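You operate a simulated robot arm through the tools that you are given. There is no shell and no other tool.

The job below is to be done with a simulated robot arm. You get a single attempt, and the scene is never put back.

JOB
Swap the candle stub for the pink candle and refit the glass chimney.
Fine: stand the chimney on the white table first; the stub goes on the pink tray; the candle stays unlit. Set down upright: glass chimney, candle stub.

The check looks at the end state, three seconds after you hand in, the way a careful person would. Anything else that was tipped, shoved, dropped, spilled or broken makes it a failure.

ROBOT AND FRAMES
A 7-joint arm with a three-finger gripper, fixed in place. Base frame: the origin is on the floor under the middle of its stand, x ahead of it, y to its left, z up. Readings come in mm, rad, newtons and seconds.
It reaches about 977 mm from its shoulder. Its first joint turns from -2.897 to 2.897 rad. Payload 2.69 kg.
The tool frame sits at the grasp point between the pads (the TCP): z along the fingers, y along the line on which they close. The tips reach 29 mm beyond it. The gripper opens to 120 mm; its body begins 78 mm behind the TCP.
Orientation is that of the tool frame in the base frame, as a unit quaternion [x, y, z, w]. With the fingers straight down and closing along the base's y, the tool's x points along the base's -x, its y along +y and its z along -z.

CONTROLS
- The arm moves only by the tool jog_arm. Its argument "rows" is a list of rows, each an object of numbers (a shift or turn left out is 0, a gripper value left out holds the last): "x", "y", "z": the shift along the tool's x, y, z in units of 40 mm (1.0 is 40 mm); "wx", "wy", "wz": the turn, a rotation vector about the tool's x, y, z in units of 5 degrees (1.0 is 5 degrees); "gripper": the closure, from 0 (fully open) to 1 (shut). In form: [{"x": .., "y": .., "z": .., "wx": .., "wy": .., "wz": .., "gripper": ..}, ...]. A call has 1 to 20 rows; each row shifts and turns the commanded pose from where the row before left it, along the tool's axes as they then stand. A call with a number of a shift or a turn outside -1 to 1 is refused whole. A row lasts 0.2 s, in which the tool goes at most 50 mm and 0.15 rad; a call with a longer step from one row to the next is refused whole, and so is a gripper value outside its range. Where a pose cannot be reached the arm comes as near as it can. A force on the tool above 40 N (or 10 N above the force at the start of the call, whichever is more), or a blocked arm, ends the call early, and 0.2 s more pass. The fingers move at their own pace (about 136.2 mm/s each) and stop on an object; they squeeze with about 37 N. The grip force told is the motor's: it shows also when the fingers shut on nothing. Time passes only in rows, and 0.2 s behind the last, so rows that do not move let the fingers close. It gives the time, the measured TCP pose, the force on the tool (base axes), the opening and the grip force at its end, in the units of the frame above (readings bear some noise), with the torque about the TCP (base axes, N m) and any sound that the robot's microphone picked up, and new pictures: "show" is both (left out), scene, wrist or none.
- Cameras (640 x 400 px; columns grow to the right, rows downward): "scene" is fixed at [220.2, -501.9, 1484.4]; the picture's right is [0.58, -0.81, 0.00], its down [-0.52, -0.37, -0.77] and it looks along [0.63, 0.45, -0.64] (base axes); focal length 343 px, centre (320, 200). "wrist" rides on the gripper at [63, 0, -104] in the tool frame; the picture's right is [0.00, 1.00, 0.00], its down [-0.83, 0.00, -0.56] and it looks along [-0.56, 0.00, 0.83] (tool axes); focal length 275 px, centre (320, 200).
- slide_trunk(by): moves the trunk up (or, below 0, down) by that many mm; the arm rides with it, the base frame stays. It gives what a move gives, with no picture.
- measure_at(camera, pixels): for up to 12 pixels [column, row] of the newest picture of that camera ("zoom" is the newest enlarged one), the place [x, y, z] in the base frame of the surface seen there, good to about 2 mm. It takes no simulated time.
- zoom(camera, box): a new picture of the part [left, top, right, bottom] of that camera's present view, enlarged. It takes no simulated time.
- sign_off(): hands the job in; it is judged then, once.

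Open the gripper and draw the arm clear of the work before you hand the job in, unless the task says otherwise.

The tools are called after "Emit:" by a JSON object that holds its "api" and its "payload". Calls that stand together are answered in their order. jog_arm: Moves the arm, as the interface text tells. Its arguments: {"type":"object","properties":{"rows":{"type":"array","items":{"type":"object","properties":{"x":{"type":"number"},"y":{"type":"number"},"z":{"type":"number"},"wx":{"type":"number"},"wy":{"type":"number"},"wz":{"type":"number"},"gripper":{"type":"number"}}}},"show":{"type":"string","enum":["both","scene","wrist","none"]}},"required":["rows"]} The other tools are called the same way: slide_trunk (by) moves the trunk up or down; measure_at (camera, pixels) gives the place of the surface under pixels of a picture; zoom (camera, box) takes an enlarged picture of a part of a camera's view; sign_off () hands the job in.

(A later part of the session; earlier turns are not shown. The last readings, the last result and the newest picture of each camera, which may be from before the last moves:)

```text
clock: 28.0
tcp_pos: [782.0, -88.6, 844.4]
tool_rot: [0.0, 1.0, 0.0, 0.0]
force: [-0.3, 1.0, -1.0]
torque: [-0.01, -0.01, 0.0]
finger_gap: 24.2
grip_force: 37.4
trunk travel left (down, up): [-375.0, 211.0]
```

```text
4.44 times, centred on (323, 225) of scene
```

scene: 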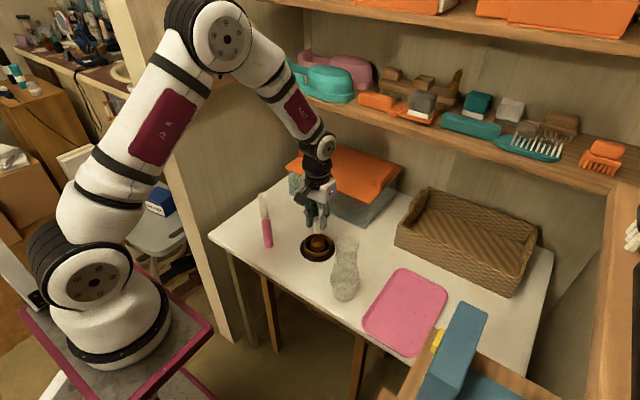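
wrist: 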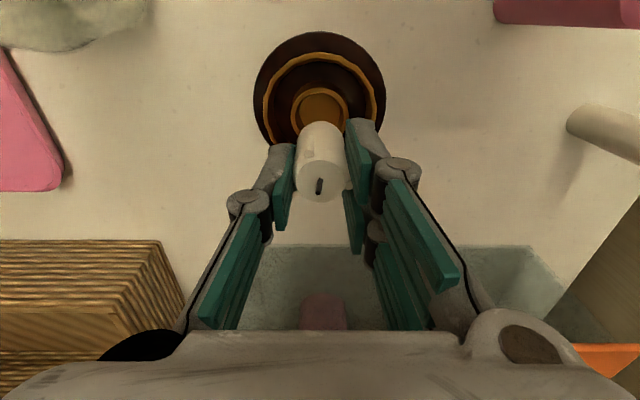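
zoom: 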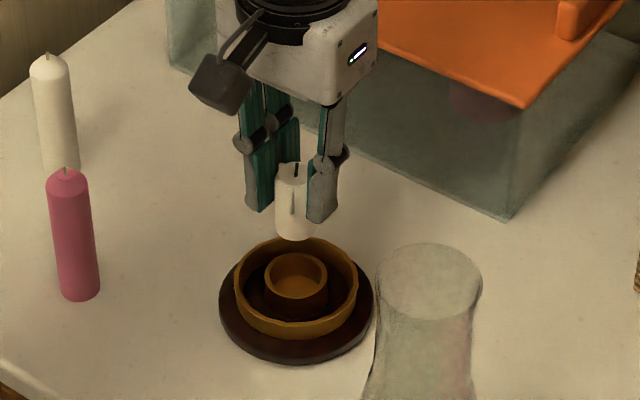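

The stub is clear of the cup. I'll measure the empty cup and the stub's bottom edge in this zoomed view.

Emit:
{"api": "measure_at", "payload": {"camera": "zoom", "pixels": [[295, 290], [295, 280], [280, 288], [310, 288], [295, 305], [267, 275], [325, 275], [295, 255], [293, 236], [285, 220], [305, 225], [293, 175]]}}

Emit:
{"api": "measure_at", "payload": {"camera": "wrist", "pixels": [[318, 105], [308, 105], [330, 105], [319, 89], [296, 107], [346, 107], [319, 95], [299, 118], [319, 52], [264, 100], [375, 100]]}}

Emit:
{"api": "zoom", "payload": {"camera": "wrist", "box": [240, 20, 400, 220]}}

```text
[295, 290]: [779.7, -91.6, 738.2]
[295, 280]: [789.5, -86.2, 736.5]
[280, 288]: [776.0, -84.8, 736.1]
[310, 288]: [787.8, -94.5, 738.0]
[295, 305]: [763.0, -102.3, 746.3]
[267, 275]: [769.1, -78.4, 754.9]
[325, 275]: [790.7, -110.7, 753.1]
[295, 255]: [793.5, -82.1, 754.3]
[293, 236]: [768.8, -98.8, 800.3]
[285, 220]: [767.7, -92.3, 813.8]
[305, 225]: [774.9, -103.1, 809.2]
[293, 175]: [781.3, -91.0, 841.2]
```

```text
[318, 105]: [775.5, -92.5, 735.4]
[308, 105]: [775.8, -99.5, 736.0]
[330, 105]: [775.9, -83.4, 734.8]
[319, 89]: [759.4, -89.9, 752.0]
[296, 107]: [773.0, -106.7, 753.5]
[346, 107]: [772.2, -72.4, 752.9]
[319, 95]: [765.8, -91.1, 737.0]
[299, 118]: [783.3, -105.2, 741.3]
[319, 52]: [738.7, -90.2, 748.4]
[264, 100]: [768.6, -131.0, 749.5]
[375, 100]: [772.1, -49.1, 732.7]
```

```text
2.00 times, centred on (320, 120) of wrist
```

zoom: 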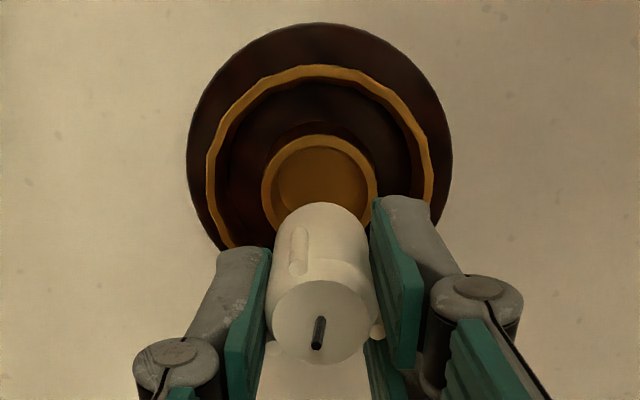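

Cup floor is z≈736, the rim z≈753, and its inner diameter about 33 mm; the stub's bottom is about 47 mm below the TCP. Before going to the tray I'll measure the blue box and wooden ledge near it.

Emit:
{"api": "measure_at", "payload": {"camera": "scene", "pixels": [[459, 304], [486, 311], [435, 350], [438, 336], [427, 350], [428, 335], [445, 305], [420, 385], [475, 345], [480, 375], [430, 360], [610, 300]]}}

Emit:
{"api": "zoom", "payload": {"camera": "scene", "box": [360, 260, 560, 400]}}

```text
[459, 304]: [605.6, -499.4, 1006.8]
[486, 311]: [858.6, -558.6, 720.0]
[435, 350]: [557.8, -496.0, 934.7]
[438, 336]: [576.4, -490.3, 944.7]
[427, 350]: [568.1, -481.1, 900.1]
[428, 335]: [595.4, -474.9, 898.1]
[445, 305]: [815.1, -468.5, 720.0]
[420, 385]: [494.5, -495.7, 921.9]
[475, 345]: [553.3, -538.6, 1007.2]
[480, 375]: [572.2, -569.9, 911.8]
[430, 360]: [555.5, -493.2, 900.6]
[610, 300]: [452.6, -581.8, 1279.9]
```

```text
2.86 times, centred on (460, 330) of scene
```

zoom: 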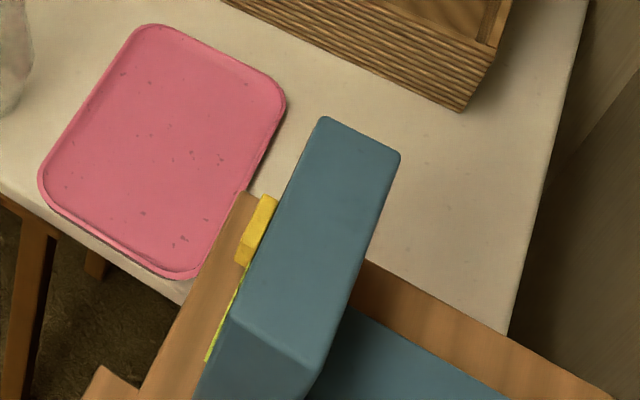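

The ledge and box stay at x≤610, y≤−475, so a stub spot at (740,−380) is clear. I'll raise to z≈984, cross over the chimney's height, and come down partway above the tray.

Emit:
{"api": "jog_arm", "payload": {"rows": [{"z": -0.7}, {"z": -0.9}, {"z": -1.0}, {"z": -0.9}, {"x": 0.128, "y": -0.5}, {"x": 0.128, "y": -0.95}, {"x": 0.128, "y": -1.0}, {"x": 0.128, "y": -1.0}, {"x": 0.128, "y": -1.0}, {"x": 0.128, "y": -1.0}, {"x": 0.128, "y": -0.95}, {"x": 0.128, "y": -0.85}, {}, {"z": 0.8}, {"z": 0.9}, {"z": 0.9}, {"z": 0.8}, {"z": 0.5}, {}]}}

```text
clock: 32.0
tcp_pos: [738.5, -379.3, 827.2]
tool_rot: [0.0, 1.0, 0.0, 0.0]
force: [0.1, -0.5, 0.2]
torque: [0.0, -0.01, 0.01]
finger_gap: 24.2
grip_force: 37.0
trunk travel left (down, up): [-375.0, 211.0]
```

scene: 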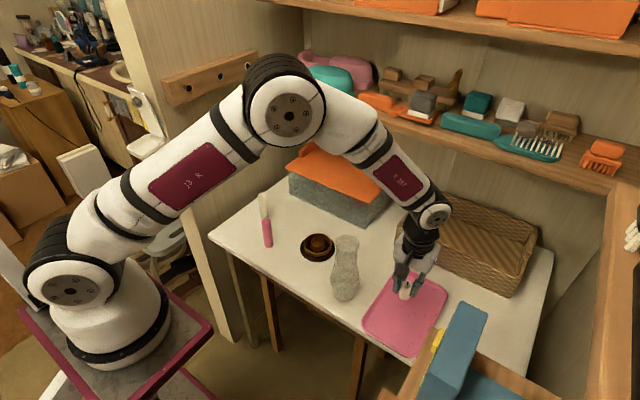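
wrist: 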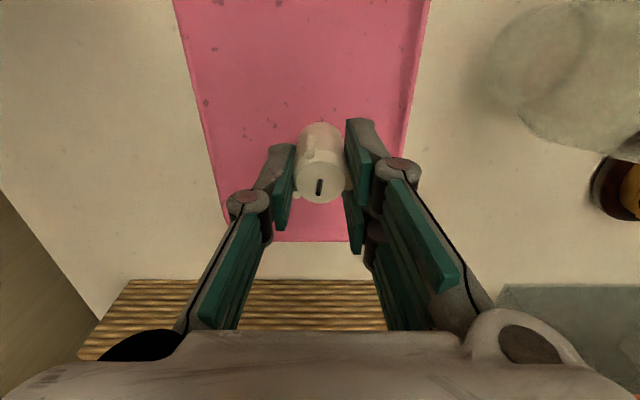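

The stub is hanging above the tray, still upright in the grip. I'll lower to about 8 mm above the floor and check.

Emit:
{"api": "jog_arm", "payload": {"rows": [{"z": 0.5}, {"z": 0.4}, {"z": 0.2}, {"z": 0.1}, {}], "show": "scene"}}

Emit:
{"api": "zoom", "payload": {"camera": "scene", "box": [350, 230, 470, 350]}}

Emit:
{"api": "measure_at", "payload": {"camera": "scene", "pixels": [[404, 300], [403, 305], [402, 308], [402, 312], [395, 312], [402, 296]]}}

```text
clock: 33.2
tcp_pos: [740.4, -380.4, 779.2]
tool_rot: [0.0, 1.0, 0.0, 0.0]
force: [-0.8, -0.6, 0.5]
torque: [0.02, -0.01, 0.0]
finger_gap: 24.5
grip_force: 37.3
trunk travel left (down, up): [-375.0, 211.0]
```

scene: 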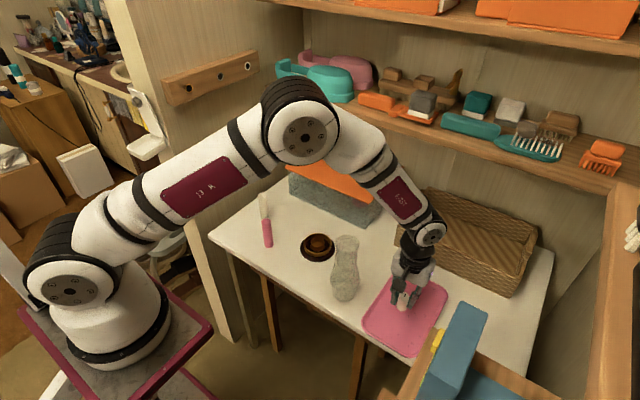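

```text
3.33 times, centred on (410, 290) of scene
```

zoom: 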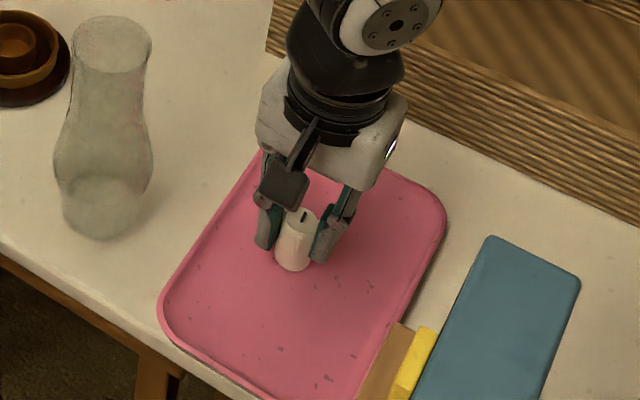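

```text
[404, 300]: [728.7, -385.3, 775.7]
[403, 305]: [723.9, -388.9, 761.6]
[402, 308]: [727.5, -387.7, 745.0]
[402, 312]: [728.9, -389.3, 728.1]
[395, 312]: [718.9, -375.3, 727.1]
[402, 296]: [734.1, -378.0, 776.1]
```

The stub bottom is near z≈733 and the tray floor about 725–728. I'll lower in 1–1.5 mm steps and watch for contact.

Emit:
{"api": "jog_arm", "payload": {"rows": [{"z": 0.05}, {"z": 0.04}, {}], "show": "none"}}

```text
clock: 34.0
tcp_pos: [740.2, -380.1, 774.8]
tool_rot: [0.0, 1.0, 0.0, 0.0]
force: [0.3, 0.7, -0.3]
torque: [-0.01, 0.01, -0.01]
finger_gap: 24.8
grip_force: 37.3
trunk travel left (down, up): [-375.0, 211.0]
```

No contact yet at z≈775. I'll go on with finer steps.

Emit:
{"api": "jog_arm", "payload": {"rows": [{"z": 0.03}, {"z": 0.025}, {}], "show": "none"}}

```text
clock: 34.8
tcp_pos: [741.0, -380.1, 775.2]
tool_rot: [0.001, 1.0, 0.0, 0.0]
force: [0.5, 1.3, 1.5]
torque: [0.05, 0.01, -0.01]
finger_gap: 24.6
grip_force: 37.1
trunk travel left (down, up): [-375.0, 211.0]
```

Force is rising slightly (1.5 N). I'll take another 1 mm step.

Emit:
{"api": "jog_arm", "payload": {"rows": [{"z": 0.025}, {}], "show": "none"}}

```text
clock: 35.4
tcp_pos: [740.2, -380.0, 774.9]
tool_rot: [0.0, 1.0, 0.0, 0.0]
force: [-1.4, 0.6, 9.0]
torque: [0.0, 0.1, 0.04]
finger_gap: 24.6
grip_force: 36.6
trunk travel left (down, up): [-375.0, 211.0]
```

Contact is confirmed at 9 N. I'll open gradually to leave the stub standing.

Emit:
{"api": "jog_arm", "payload": {"rows": [{"gripper": 0.78}, {"gripper": 0.74}, {"gripper": 0.68}, {"gripper": 0.6}, {"gripper": 0.5}, {"gripper": 0.5}, {}]}}

Emit:
{"api": "zoom", "payload": {"camera": "scene", "box": [350, 230, 470, 350]}}

```text
clock: 37.0
tcp_pos: [739.0, -379.7, 773.6]
tool_rot: [0.0, 1.0, 0.0, 0.0]
force: [0.3, -1.0, -0.1]
torque: [0.04, 0.03, -0.04]
finger_gap: 60.1
grip_force: 0.1
trunk travel left (down, up): [-375.0, 211.0]
```

scene: 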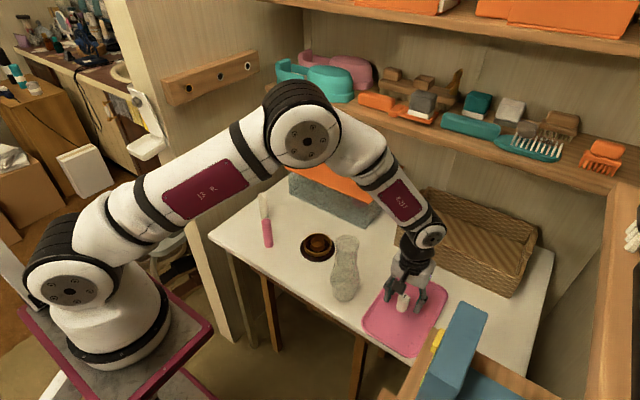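
wrist: 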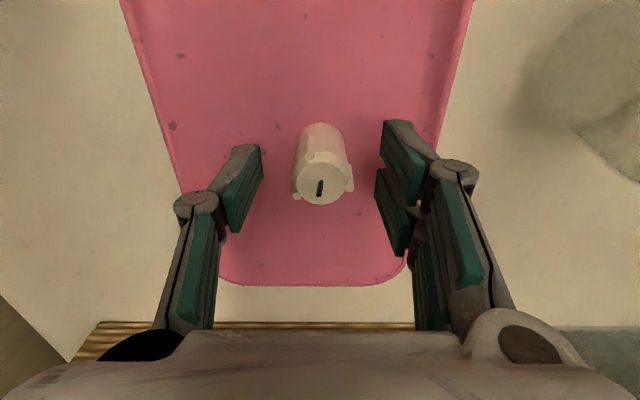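

```text
3.33 times, centred on (410, 290) of scene
```

zoom: 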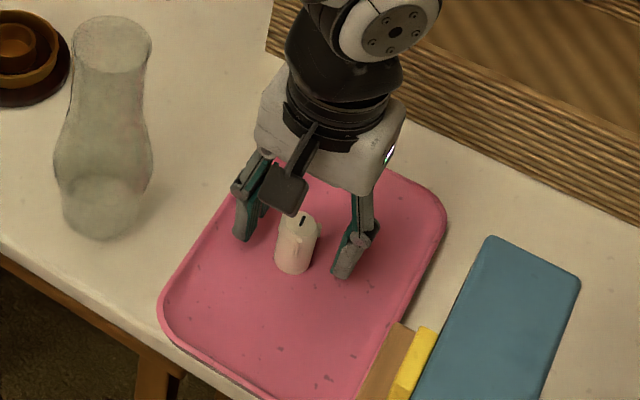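

The stub stands upright on the tray. I'll lift straight up and cross, above the chimney's height, to a point over the pink candle.

Emit:
{"api": "jog_arm", "payload": {"rows": [{"z": -0.4}, {"z": -0.85}, {"z": -1.0}, {"z": -1.0}, {"z": -1.0}, {"z": -1.0}, {"x": 0.073, "y": 0.95}, {"x": 0.073, "y": 0.95}, {"x": 0.073, "y": 0.95}, {"x": 0.073, "y": 0.95}, {"x": 0.073, "y": 0.95}, {"x": 0.073, "y": 0.95}, {"x": 0.073, "y": 0.95}, {"x": 0.073, "y": 0.95}, {"x": 0.073, "y": 0.95}, {"x": 0.073, "y": 0.95}, {"x": 0.07, "y": 0.95}, {}]}}

```text
clock: 40.8
tcp_pos: [708.5, 39.6, 986.6]
tool_rot: [0.0, 1.0, -0.001, 0.0]
force: [-0.1, 0.6, -0.3]
torque: [-0.02, 0.02, 0.04]
finger_gap: 60.2
grip_force: 0.1
trunk travel left (down, up): [-375.0, 211.0]
```

scene: 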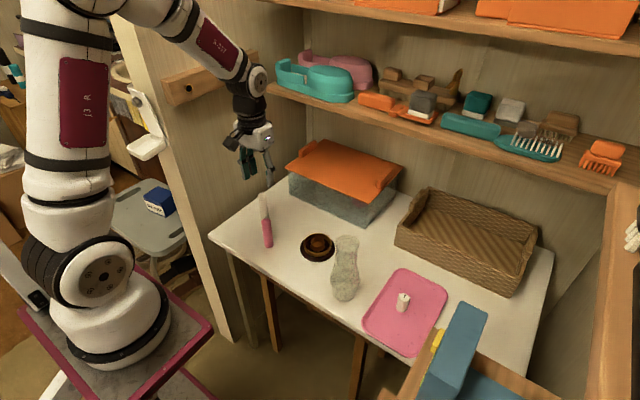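
wrist: 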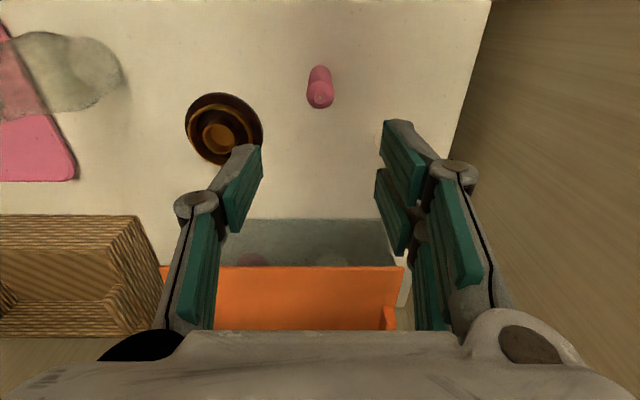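

The pink candle's top is at about (320,92). I'll zoom and measure its top and base.

Emit:
{"api": "zoom", "payload": {"camera": "wrist", "box": [270, 50, 400, 140]}}

Emit:
{"api": "measure_at", "payload": {"camera": "wrist", "pixels": [[320, 93], [320, 97], [311, 95], [330, 95], [320, 85], [320, 103], [320, 72], [312, 80], [329, 80], [385, 130], [380, 140], [383, 125]]}}

Emit:
{"api": "zoom", "payload": {"camera": "scene", "box": [230, 180, 370, 310]}}

```text
4.44 times, centred on (335, 95) of wrist
```

zoom: 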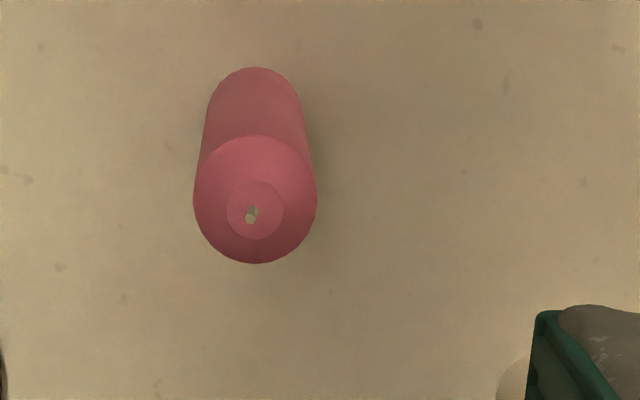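

```text
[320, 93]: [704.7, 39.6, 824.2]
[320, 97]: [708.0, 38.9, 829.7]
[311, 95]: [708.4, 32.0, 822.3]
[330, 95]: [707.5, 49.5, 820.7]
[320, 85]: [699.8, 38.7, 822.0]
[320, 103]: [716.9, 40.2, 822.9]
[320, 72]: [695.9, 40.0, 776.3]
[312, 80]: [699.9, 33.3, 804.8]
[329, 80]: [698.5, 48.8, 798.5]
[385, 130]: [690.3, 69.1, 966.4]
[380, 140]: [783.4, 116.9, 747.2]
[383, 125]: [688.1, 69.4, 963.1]
```

```text
3.08 times, centred on (300, 245) of scene
```

zoom: 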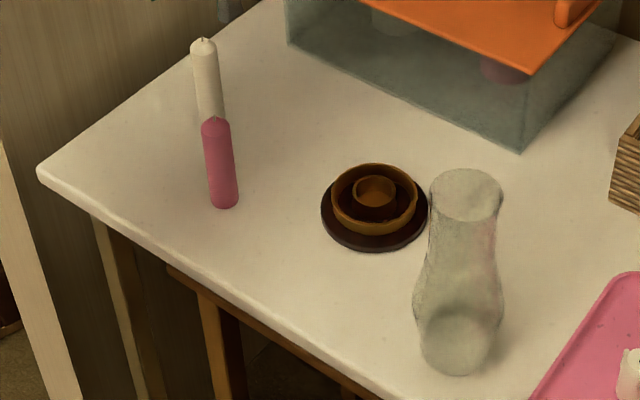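

The pink candle's axis is (708.5,39.8), 26 mm across with its shoulder at z≈820. I'll descend around it to TCP z≈785 with the gap at 60 mm.

Emit:
{"api": "jog_arm", "payload": {"rows": [{"y": 0.047, "x": -0.015, "z": 0.6}, {"z": 0.8}, {"z": 0.9}, {"z": 0.8}, {"z": 0.6}, {"z": 0.5}, {"z": 0.4}, {"z": 0.36}, {}]}}

Emit:
{"api": "zoom", "payload": {"camera": "wrist", "box": [220, 20, 420, 260]}}

```text
clock: 42.8
tcp_pos: [709.5, 39.9, 784.5]
tool_rot: [0.001, 1.0, 0.0, 0.0]
force: [-0.4, 0.3, 0.6]
torque: [-0.03, 0.0, 0.01]
finger_gap: 59.7
grip_force: 0.1
trunk travel left (down, up): [-375.0, 211.0]
```

scene: 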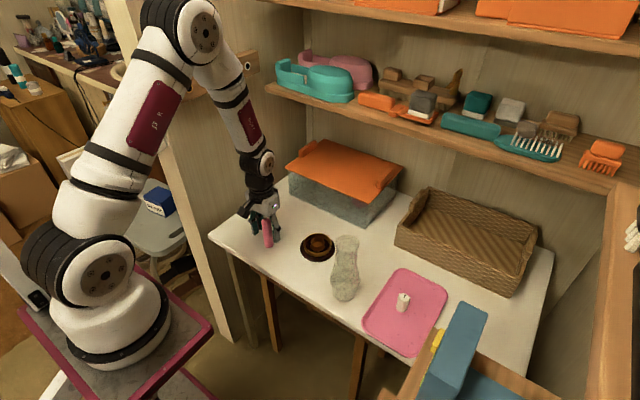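
wrist: 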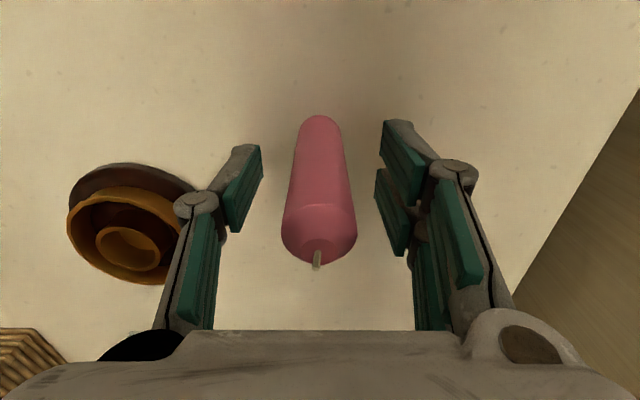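

```text
1.67 times, centred on (320, 140) of wrist
```

zoom: 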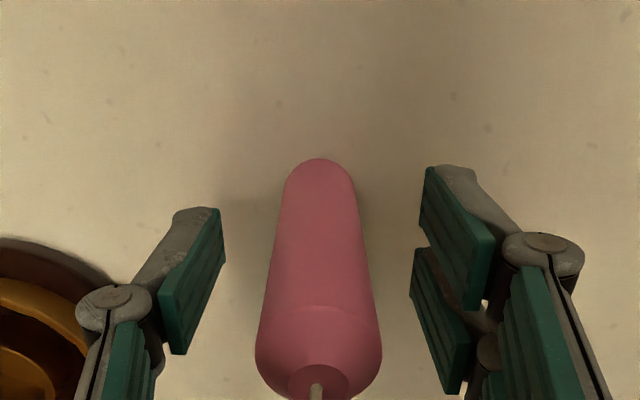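

The candle is centred between the pads. I'll close on it in stages.

Emit:
{"api": "jog_arm", "payload": {"rows": [{"gripper": 0.6}, {"gripper": 0.7}, {"gripper": 0.74}, {"gripper": 0.77}, {"gripper": 0.8}, {"gripper": 0.83}, {"gripper": 0.86}, {"gripper": 0.86}, {}]}}

Emit:
{"api": "zoom", "payload": {"camera": "scene", "box": [220, 180, 360, 280]}}

```text
clock: 44.8
tcp_pos: [709.8, 40.9, 784.4]
tool_rot: [0.0, 1.0, 0.0, 0.0]
force: [0.3, 0.0, -0.3]
torque: [-0.02, 0.0, 0.0]
finger_gap: 24.7
grip_force: 37.0
trunk travel left (down, up): [-375.0, 211.0]
```

scene: 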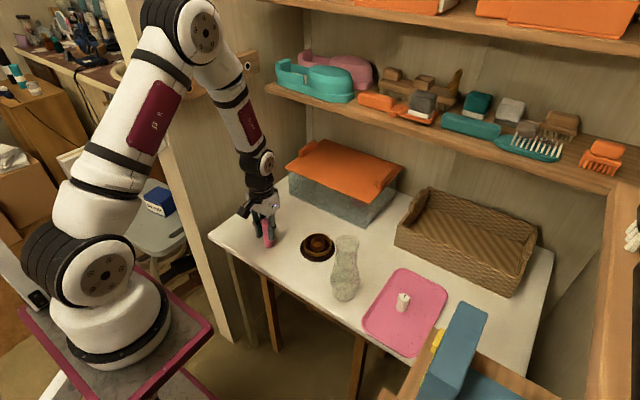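
wrist: 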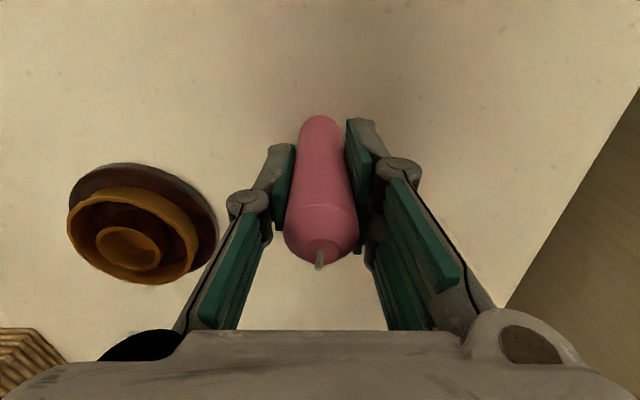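

```text
4.00 times, centred on (290, 230) of scene
```

zoom: 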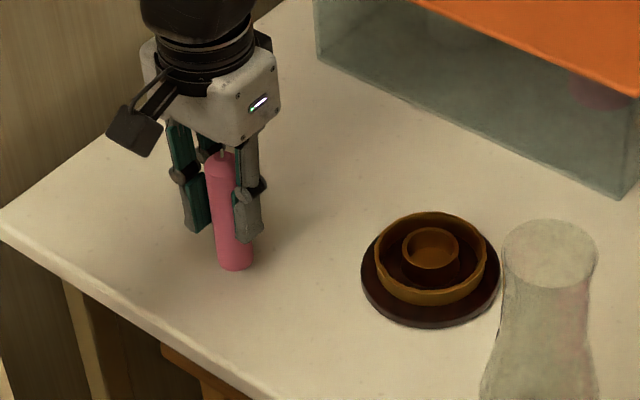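

The candle is gripped (24.7 mm, 37 N). The lamp is unobstructed in this wrist view at (128,248), so I'll measure the cup centre from here before lifting.

Emit:
{"api": "zoom", "payload": {"camera": "wrist", "box": [60, 155, 220, 290]}}

```text
2.96 times, centred on (140, 222) of wrist
```

zoom: 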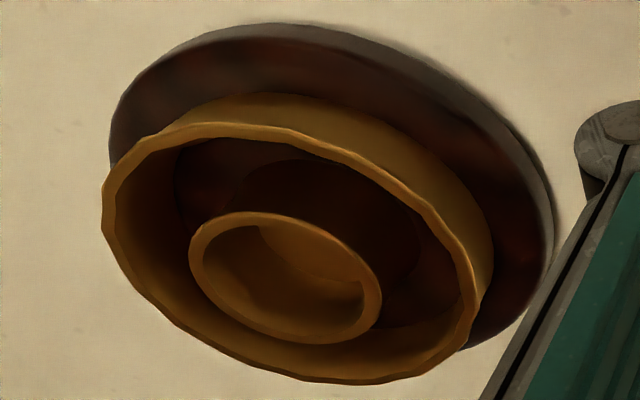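

Emit:
{"api": "measure_at", "payload": {"camera": "zoom", "pixels": [[196, 255], [375, 300], [262, 218], [310, 336], [220, 222], [350, 330], [232, 305], [340, 245], [108, 190], [475, 290], [275, 137], [310, 378]]}}

Emit:
{"api": "measure_at", "payload": {"camera": "scene", "pixels": [[317.5, 234.5], [306, 240], [329, 243], [317.5, 248], [318, 241], [302, 246], [334, 246]]}}

```text
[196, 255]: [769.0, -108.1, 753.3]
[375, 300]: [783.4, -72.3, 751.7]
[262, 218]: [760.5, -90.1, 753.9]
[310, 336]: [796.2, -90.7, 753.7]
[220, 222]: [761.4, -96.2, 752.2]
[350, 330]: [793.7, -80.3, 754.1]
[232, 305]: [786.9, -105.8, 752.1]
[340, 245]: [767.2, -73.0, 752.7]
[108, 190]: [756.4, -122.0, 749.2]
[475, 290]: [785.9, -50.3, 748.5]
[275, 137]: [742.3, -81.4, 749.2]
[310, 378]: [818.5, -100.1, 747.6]
```

```text
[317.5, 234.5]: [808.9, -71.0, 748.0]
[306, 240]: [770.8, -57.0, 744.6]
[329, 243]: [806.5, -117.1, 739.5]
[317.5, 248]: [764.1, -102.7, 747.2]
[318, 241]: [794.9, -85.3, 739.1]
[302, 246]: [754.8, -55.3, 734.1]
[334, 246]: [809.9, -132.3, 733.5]
```

The cup rim fits a circle centred at about (779.5,−90), inner radius ~16 mm against the candle's 13. I'll lift the candle, move over the cup, and stop with its bottom above the rim.

Emit:
{"api": "jog_arm", "payload": {"rows": [{"z": -0.15}, {"z": -0.4}, {"z": -0.7}, {"z": -0.875}, {}, {"x": -0.2, "y": -0.365}, {"x": -0.395, "y": -0.72}, {"x": -0.395, "y": -0.72}, {"x": -0.395, "y": -0.72}, {"x": -0.3925, "y": -0.72}, {}, {}]}}

Emit:
{"api": "zoom", "payload": {"camera": "scene", "box": [258, 170, 378, 270]}}

Emit:
{"api": "zoom", "payload": {"camera": "wrist", "box": [220, 20, 420, 260]}}

```text
clock: 47.4
tcp_pos: [779.1, -88.6, 870.1]
tool_rot: [0.0, 1.0, 0.0, 0.0]
force: [0.2, 0.1, -0.3]
torque: [0.0, 0.02, -0.01]
finger_gap: 24.9
grip_force: 37.2
trunk travel left (down, up): [-375.0, 211.0]
```

scene: 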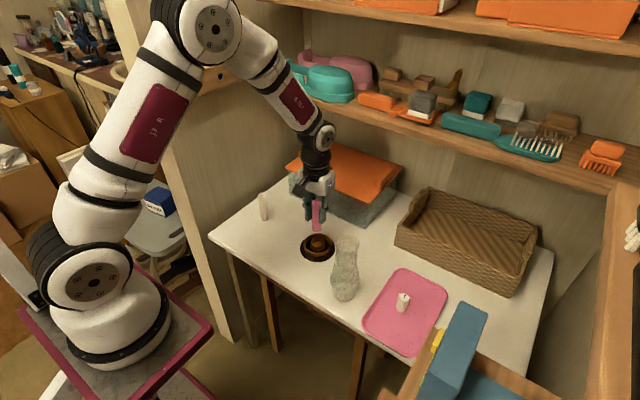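
wrist: 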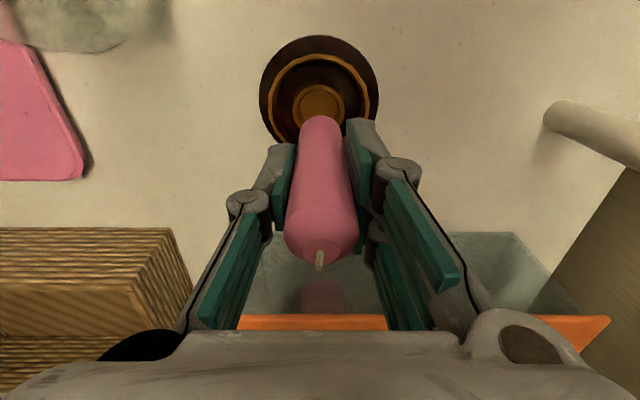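

```text
4.00 times, centred on (318, 220) of scene
```

zoom: 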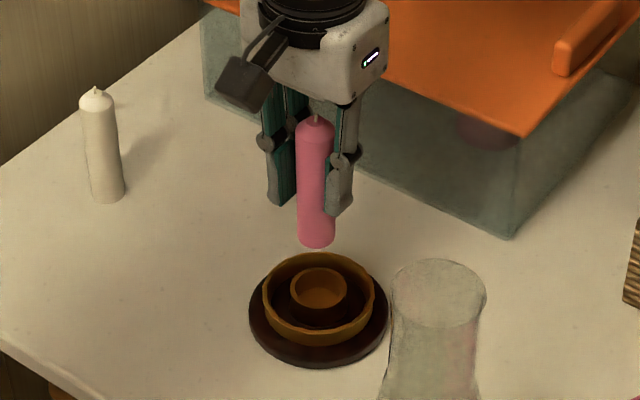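

```text
1.67 times, centred on (320, 140) of wrist
```

zoom: 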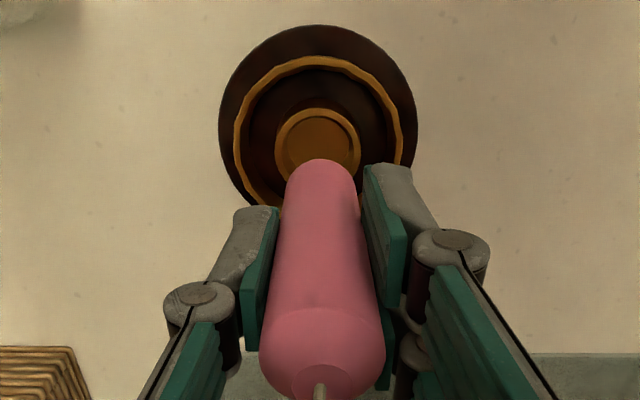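

The candle hangs vertically and lines up with the cup (zoom columns 320 against 318). I'll lower it to just above the rim and check again.

Emit:
{"api": "jog_arm", "payload": {"rows": [{"z": 0.3}, {"z": 0.4}, {"z": 0.3}, {"z": 0.15}, {}]}}

Emit:
{"api": "zoom", "payload": {"camera": "scene", "box": [278, 200, 358, 270]}}

Emit:
{"api": "zoom", "payload": {"camera": "wrist", "box": [240, 20, 400, 160]}}

```text
clock: 48.6
tcp_pos: [781.1, -89.9, 823.8]
tool_rot: [0.0, 1.0, -0.001, 0.001]
force: [-0.4, 0.6, -0.2]
torque: [-0.03, 0.02, -0.02]
finger_gap: 24.9
grip_force: 37.0
trunk travel left (down, up): [-375.0, 211.0]
```

scene: 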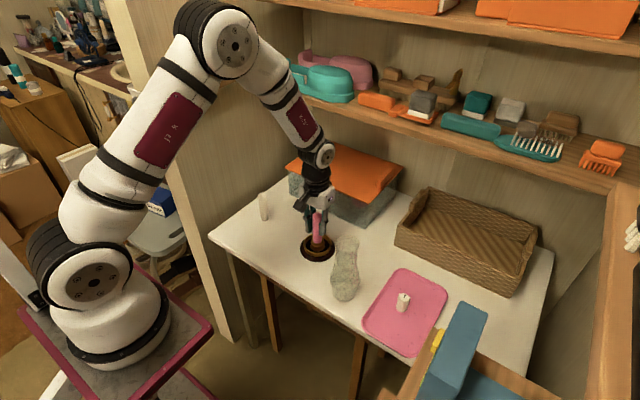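
wrist: 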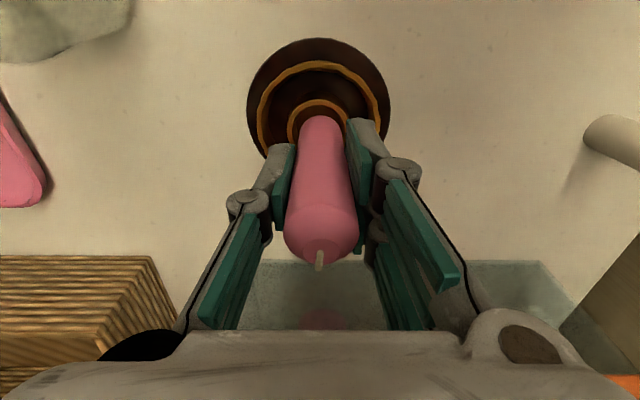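

```text
5.71 times, centred on (318, 235) of scene
```

zoom: 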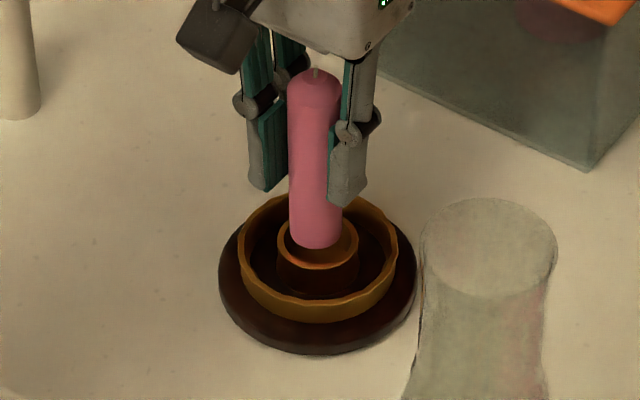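

```text
2.86 times, centred on (320, 90) of wrist
```

zoom: 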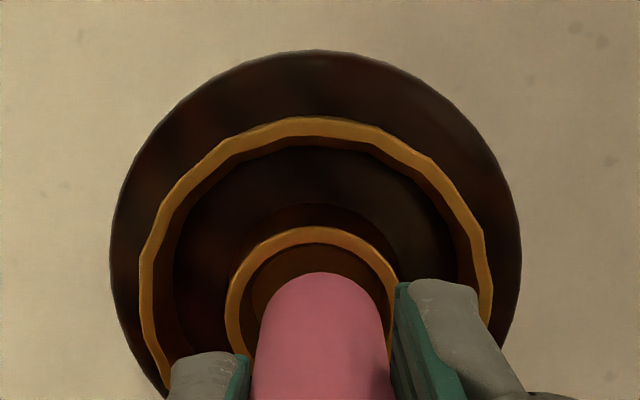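

Alignment is good: the candle's front edge works out to about 3.5 mm inside the cup's front lip, and about 1 mm off in y. I'll correct y by −1 mm and lower slowly into the cup.

Emit:
{"api": "jog_arm", "payload": {"rows": [{"y": -0.025, "z": 0.05}, {"z": 0.08}, {"z": 0.08}, {"z": 0.08}, {"z": 0.08}, {}], "show": "scene"}}

Emit:
{"api": "zoom", "payload": {"camera": "scene", "box": [278, 200, 358, 270]}}

```text
clock: 50.0
tcp_pos: [780.7, -91.7, 809.6]
tool_rot: [0.001, 1.0, 0.0, 0.001]
force: [0.4, 0.2, 0.0]
torque: [-0.02, 0.03, 0.0]
finger_gap: 25.0
grip_force: 36.6
trunk travel left (down, up): [-375.0, 211.0]
```

scene: 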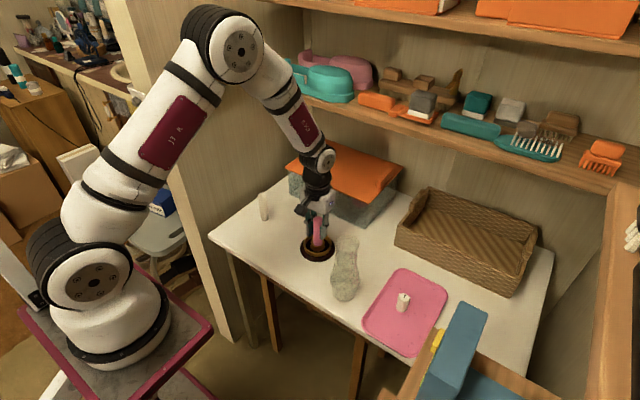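

```text
5.71 times, centred on (318, 235) of scene
```

zoom: 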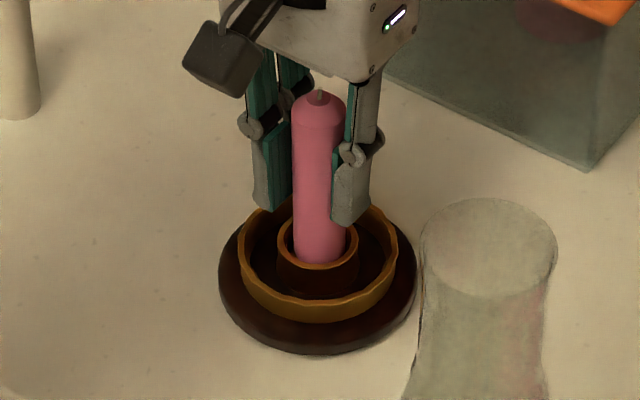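

The candle has entered the cup with no contact force (bottom near z≈744). I'll keep lowering in small steps to the cup floor.

Emit:
{"api": "jog_arm", "payload": {"rows": [{"z": 0.06}, {"z": 0.05}, {"z": 0.04}, {}], "show": "none"}}

```text
clock: 51.0
tcp_pos: [781.1, -90.8, 801.8]
tool_rot: [-0.001, 1.0, 0.0, -0.001]
force: [-0.2, 0.5, -1.2]
torque: [0.02, -0.04, 0.01]
finger_gap: 24.8
grip_force: 37.3
trunk travel left (down, up): [-375.0, 211.0]
```

Still no contact at z≈803 commanded. I'll continue with 1 mm steps.

Emit:
{"api": "jog_arm", "payload": {"rows": [{"z": 0.025}, {"z": 0.025}, {}], "show": "none"}}

```text
clock: 51.8
tcp_pos: [780.8, -91.3, 800.7]
tool_rot: [0.001, 1.0, 0.0, 0.0]
force: [-0.2, 0.0, 5.5]
torque: [0.01, 0.03, -0.02]
finger_gap: 25.0
grip_force: 37.4
trunk travel left (down, up): [-375.0, 211.0]
```

The candle is seated on the cup floor (5.5 N). I'll open gradually to release it and check that it stays upright.

Emit:
{"api": "jog_arm", "payload": {"rows": [{"gripper": 0.78}, {"gripper": 0.74}, {"gripper": 0.68}, {"gripper": 0.6}, {"gripper": 0.5}, {"gripper": 0.5}, {}]}}

Emit:
{"api": "zoom", "payload": {"camera": "scene", "box": [278, 200, 358, 270]}}

```text
clock: 53.4
tcp_pos: [781.8, -90.5, 799.2]
tool_rot: [-0.001, 1.0, 0.0, 0.0]
force: [-0.2, 0.0, -0.2]
torque: [0.02, -0.02, -0.01]
finger_gap: 60.0
grip_force: 0.1
trunk travel left (down, up): [-375.0, 211.0]
```

scene: 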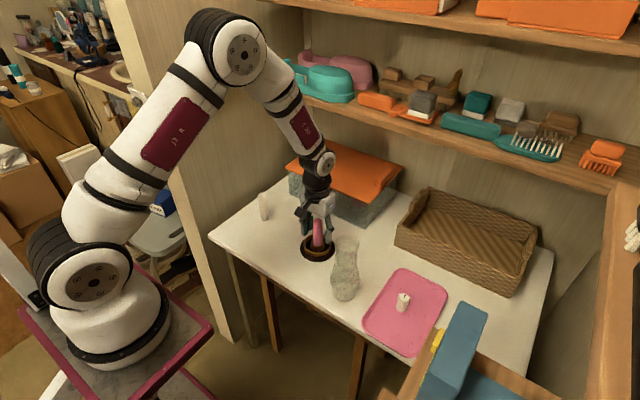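
wrist: 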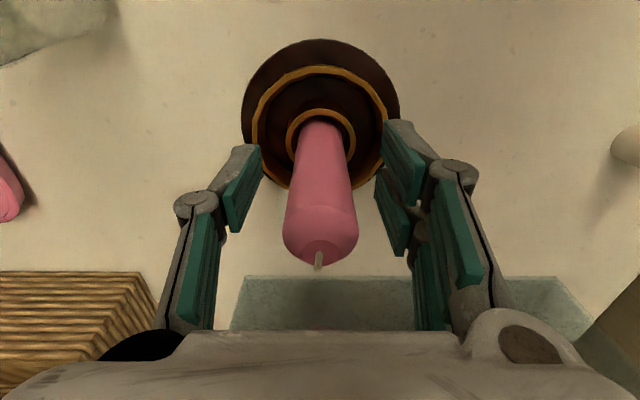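

```text
5.71 times, centred on (318, 235) of scene
```

zoom: 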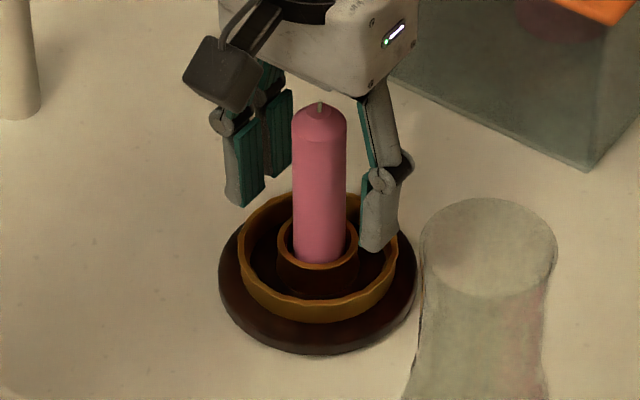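

The candle stands upright in its cup. I'll rise clear of it and move over the chimney at (700,−235), opening fully on the way.

Emit:
{"api": "jog_arm", "payload": {"rows": [{"z": -0.3}, {"z": -0.8}, {"z": -0.95}, {"z": -1.0}, {"z": -1.0}, {"z": -0.7}, {"x": 0.3, "y": -0.5, "gripper": 0.3}, {"x": 0.4, "y": -0.75, "gripper": 0.0}, {"x": 0.4, "y": -0.75}, {"x": 0.4, "y": -0.75}, {"x": 0.4875, "y": -0.8575}, {}]}}

Emit:
{"api": "zoom", "payload": {"camera": "wrist", "box": [240, 40, 400, 200]}}

Emit:
{"api": "zoom", "payload": {"camera": "scene", "box": [278, 190, 398, 310]}}

```text
clock: 56.0
tcp_pos: [699.2, -236.4, 991.3]
tool_rot: [0.0, 1.0, 0.0, 0.0]
force: [-0.7, 0.5, -0.5]
torque: [0.02, 0.02, -0.01]
finger_gap: 120.1
grip_force: 0.1
trunk travel left (down, up): [-375.0, 211.0]
```

scene: 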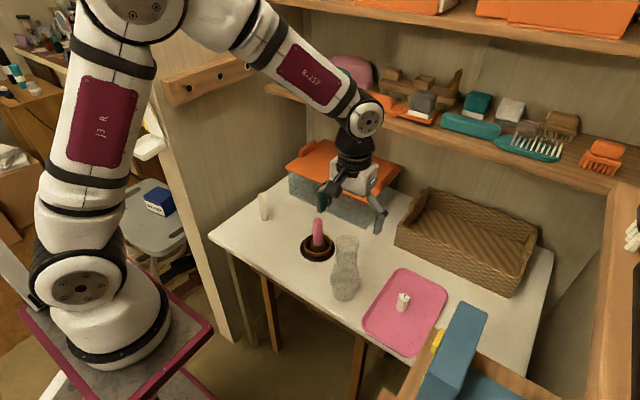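
wrist: 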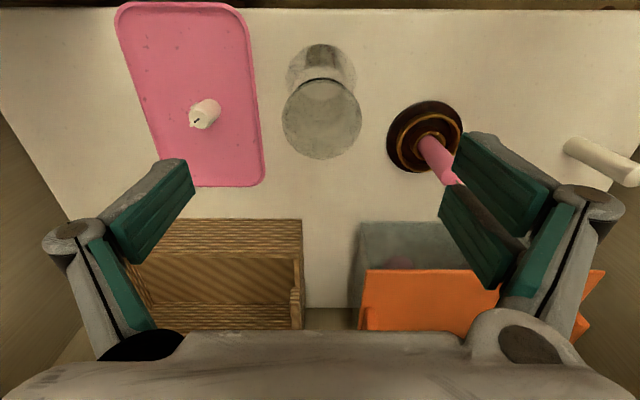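

```text
2.50 times, centred on (320, 120) of wrist
```

zoom: 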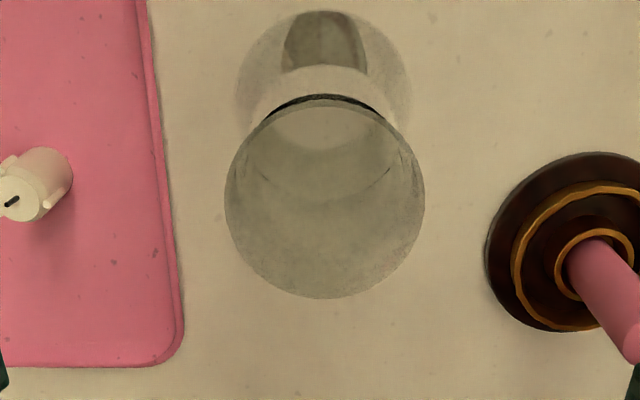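

```text
3.33 times, centred on (338, 250) of scene
```

zoom: 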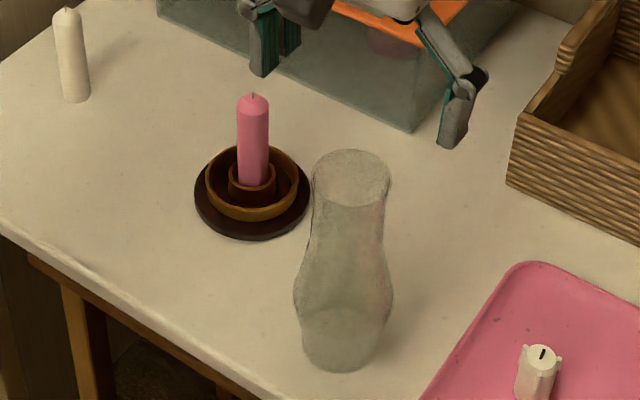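

The chimney is upright at about (699.5,−234.5), where I left it. I'll descend to the same grasp height as before (TCP z≈875.5).

Emit:
{"api": "jog_arm", "payload": {"rows": [{"z": 0.5}, {"z": 0.6}, {"z": 0.6}, {"z": 0.5}, {"z": 0.4}, {"z": 0.27}, {}]}}

```text
clock: 57.6
tcp_pos: [700.2, -234.1, 878.1]
tool_rot: [0.0, 1.0, 0.0, 0.0]
force: [-0.4, -0.4, -0.6]
torque: [0.02, -0.02, -0.01]
finger_gap: 119.9
grip_force: 0.1
trunk travel left (down, up): [-375.0, 211.0]
```

scene: 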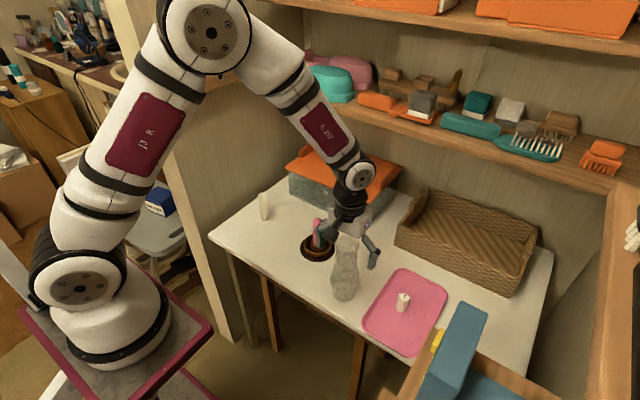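
wrist: 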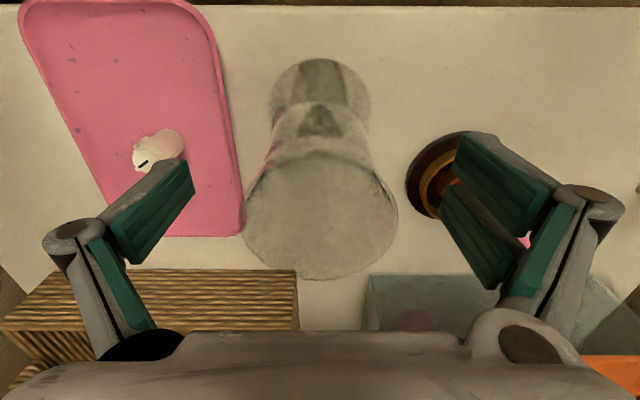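

The chimney is centred between the pads around (322,200). I'll close gently in stages as before.

Emit:
{"api": "jog_arm", "payload": {"rows": [{"gripper": 0.3}, {"gripper": 0.43}, {"gripper": 0.47}, {"gripper": 0.5}, {"gripper": 0.53}, {"gripper": 0.56}, {"gripper": 0.59}, {"gripper": 0.62}, {"gripper": 0.62}, {}]}}

Emit:
{"api": "zoom", "payload": {"camera": "scene", "box": [305, 210, 385, 310]}}

```text
clock: 59.8
tcp_pos: [699.5, -234.0, 877.4]
tool_rot: [0.0, 1.0, 0.0, -0.001]
force: [1.0, 0.3, 2.4]
torque: [0.12, 0.01, 0.05]
finger_gap: 59.7
grip_force: 37.1
trunk travel left (down, up): [-375.0, 211.0]
```

scene: 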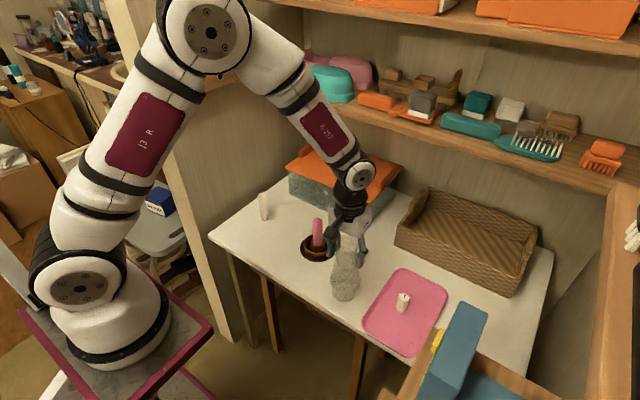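
wrist: 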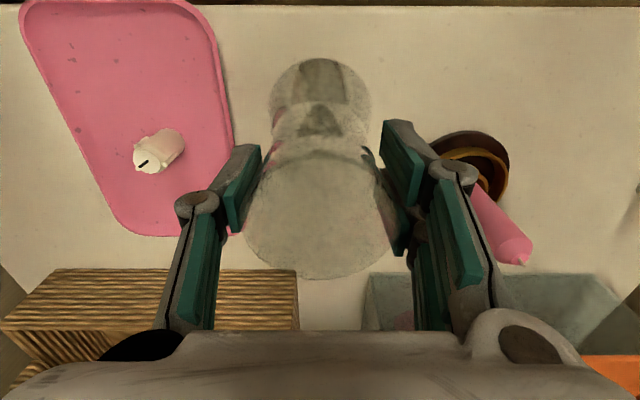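

```text
4.00 times, centred on (345, 260) of scene
```

zoom: 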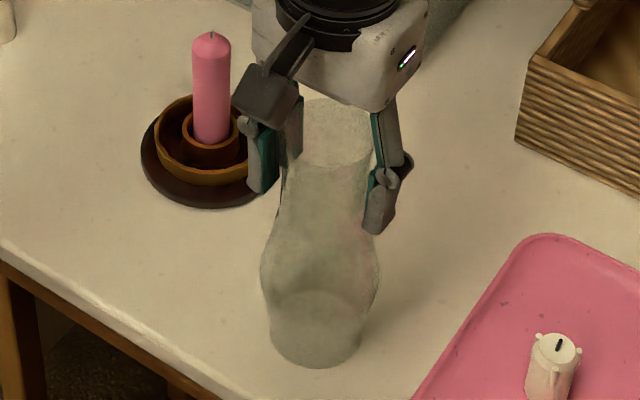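

The chimney is gripped (59.7 mm, 37 N). I'll lift straight up until its base clears the candle (wick top near z 846), then move over the lamp.

Emit:
{"api": "jog_arm", "payload": {"rows": [{"z": -0.2}, {"z": -0.4}, {"z": -0.6}, {"z": -0.8}, {"z": -0.8}, {"z": -0.8}, {"z": -0.75}, {}, {"x": -0.2, "y": 0.4}, {"x": -0.4, "y": 0.7}, {"x": -0.4, "y": 0.7}, {"x": -0.4, "y": 0.7}, {"x": -0.4, "y": 0.7}, {"x": -0.225, "y": 0.425}, {}, {}]}}

Emit:
{"api": "zoom", "payload": {"camera": "scene", "box": [258, 150, 378, 270]}}

Emit:
{"api": "zoom", "payload": {"camera": "wrist", "box": [220, 10, 420, 210]}}

```text
clock: 63.2
tcp_pos: [780.1, -91.0, 1049.4]
tool_rot: [0.0, 1.0, 0.0, -0.001]
force: [-0.4, 0.1, -1.3]
torque: [0.02, -0.02, 0.04]
finger_gap: 59.6
grip_force: 36.8
trunk travel left (down, up): [-375.0, 211.0]
```

scene: 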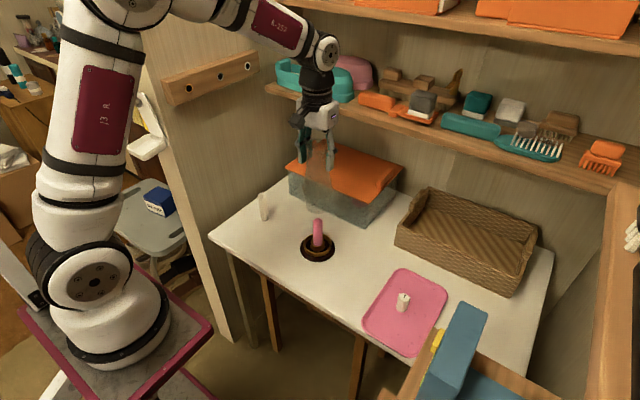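
wrist: 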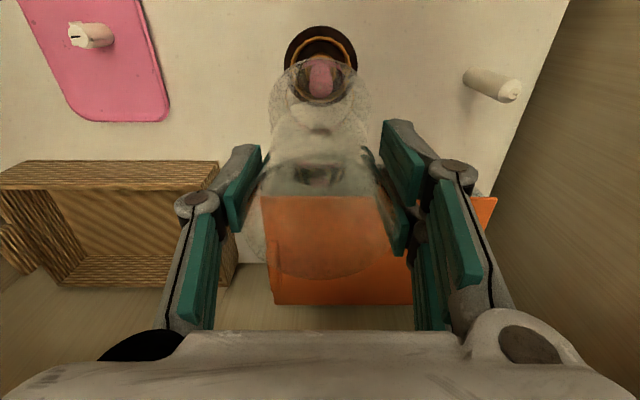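

```text
3.33 times, centred on (318, 210) of scene
```

zoom: 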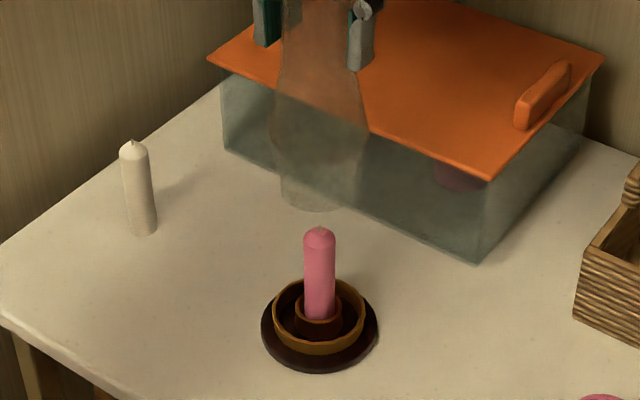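

```text
2.00 times, centred on (320, 110) of wrist
```

zoom: 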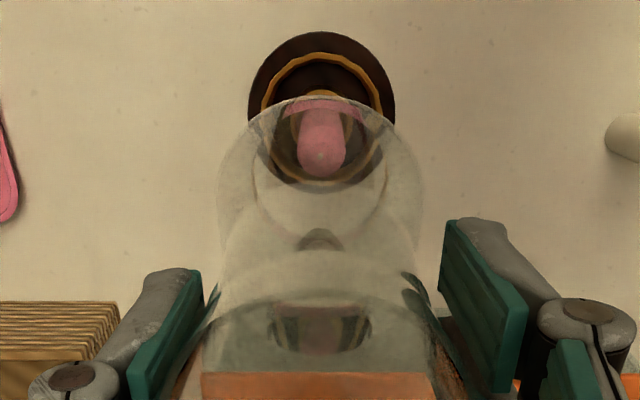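

The chimney hangs over the lamp. I'll zoom closer on it in the scene view to check that its axis is vertical and lines up with the candle.

Emit:
{"api": "zoom", "payload": {"camera": "scene", "box": [286, 140, 346, 260]}}

Emit:
{"api": "zoom", "payload": {"camera": "scene", "box": [288, 160, 348, 220]}}

```text
3.33 times, centred on (316, 200) of scene
```

zoom: 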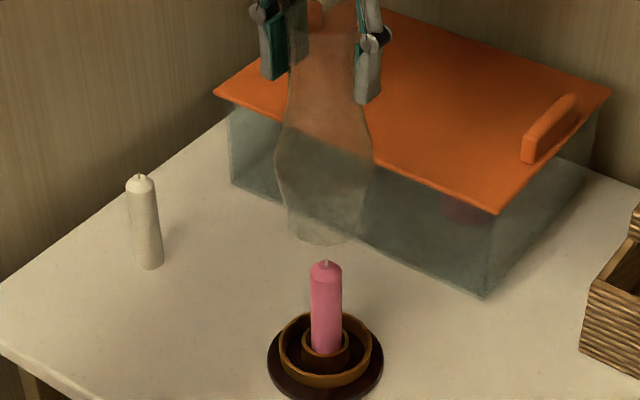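

```text
6.67 times, centred on (318, 190) of scene
```

zoom: 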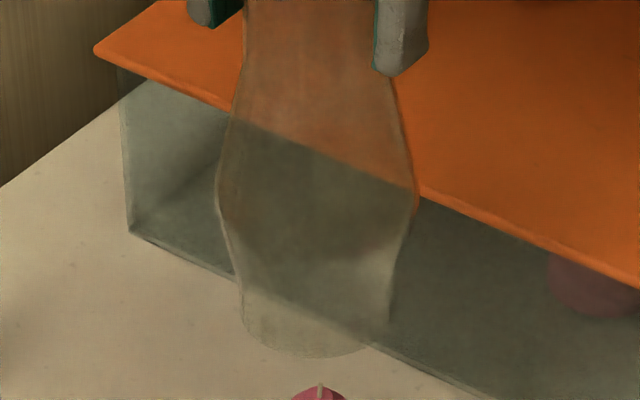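

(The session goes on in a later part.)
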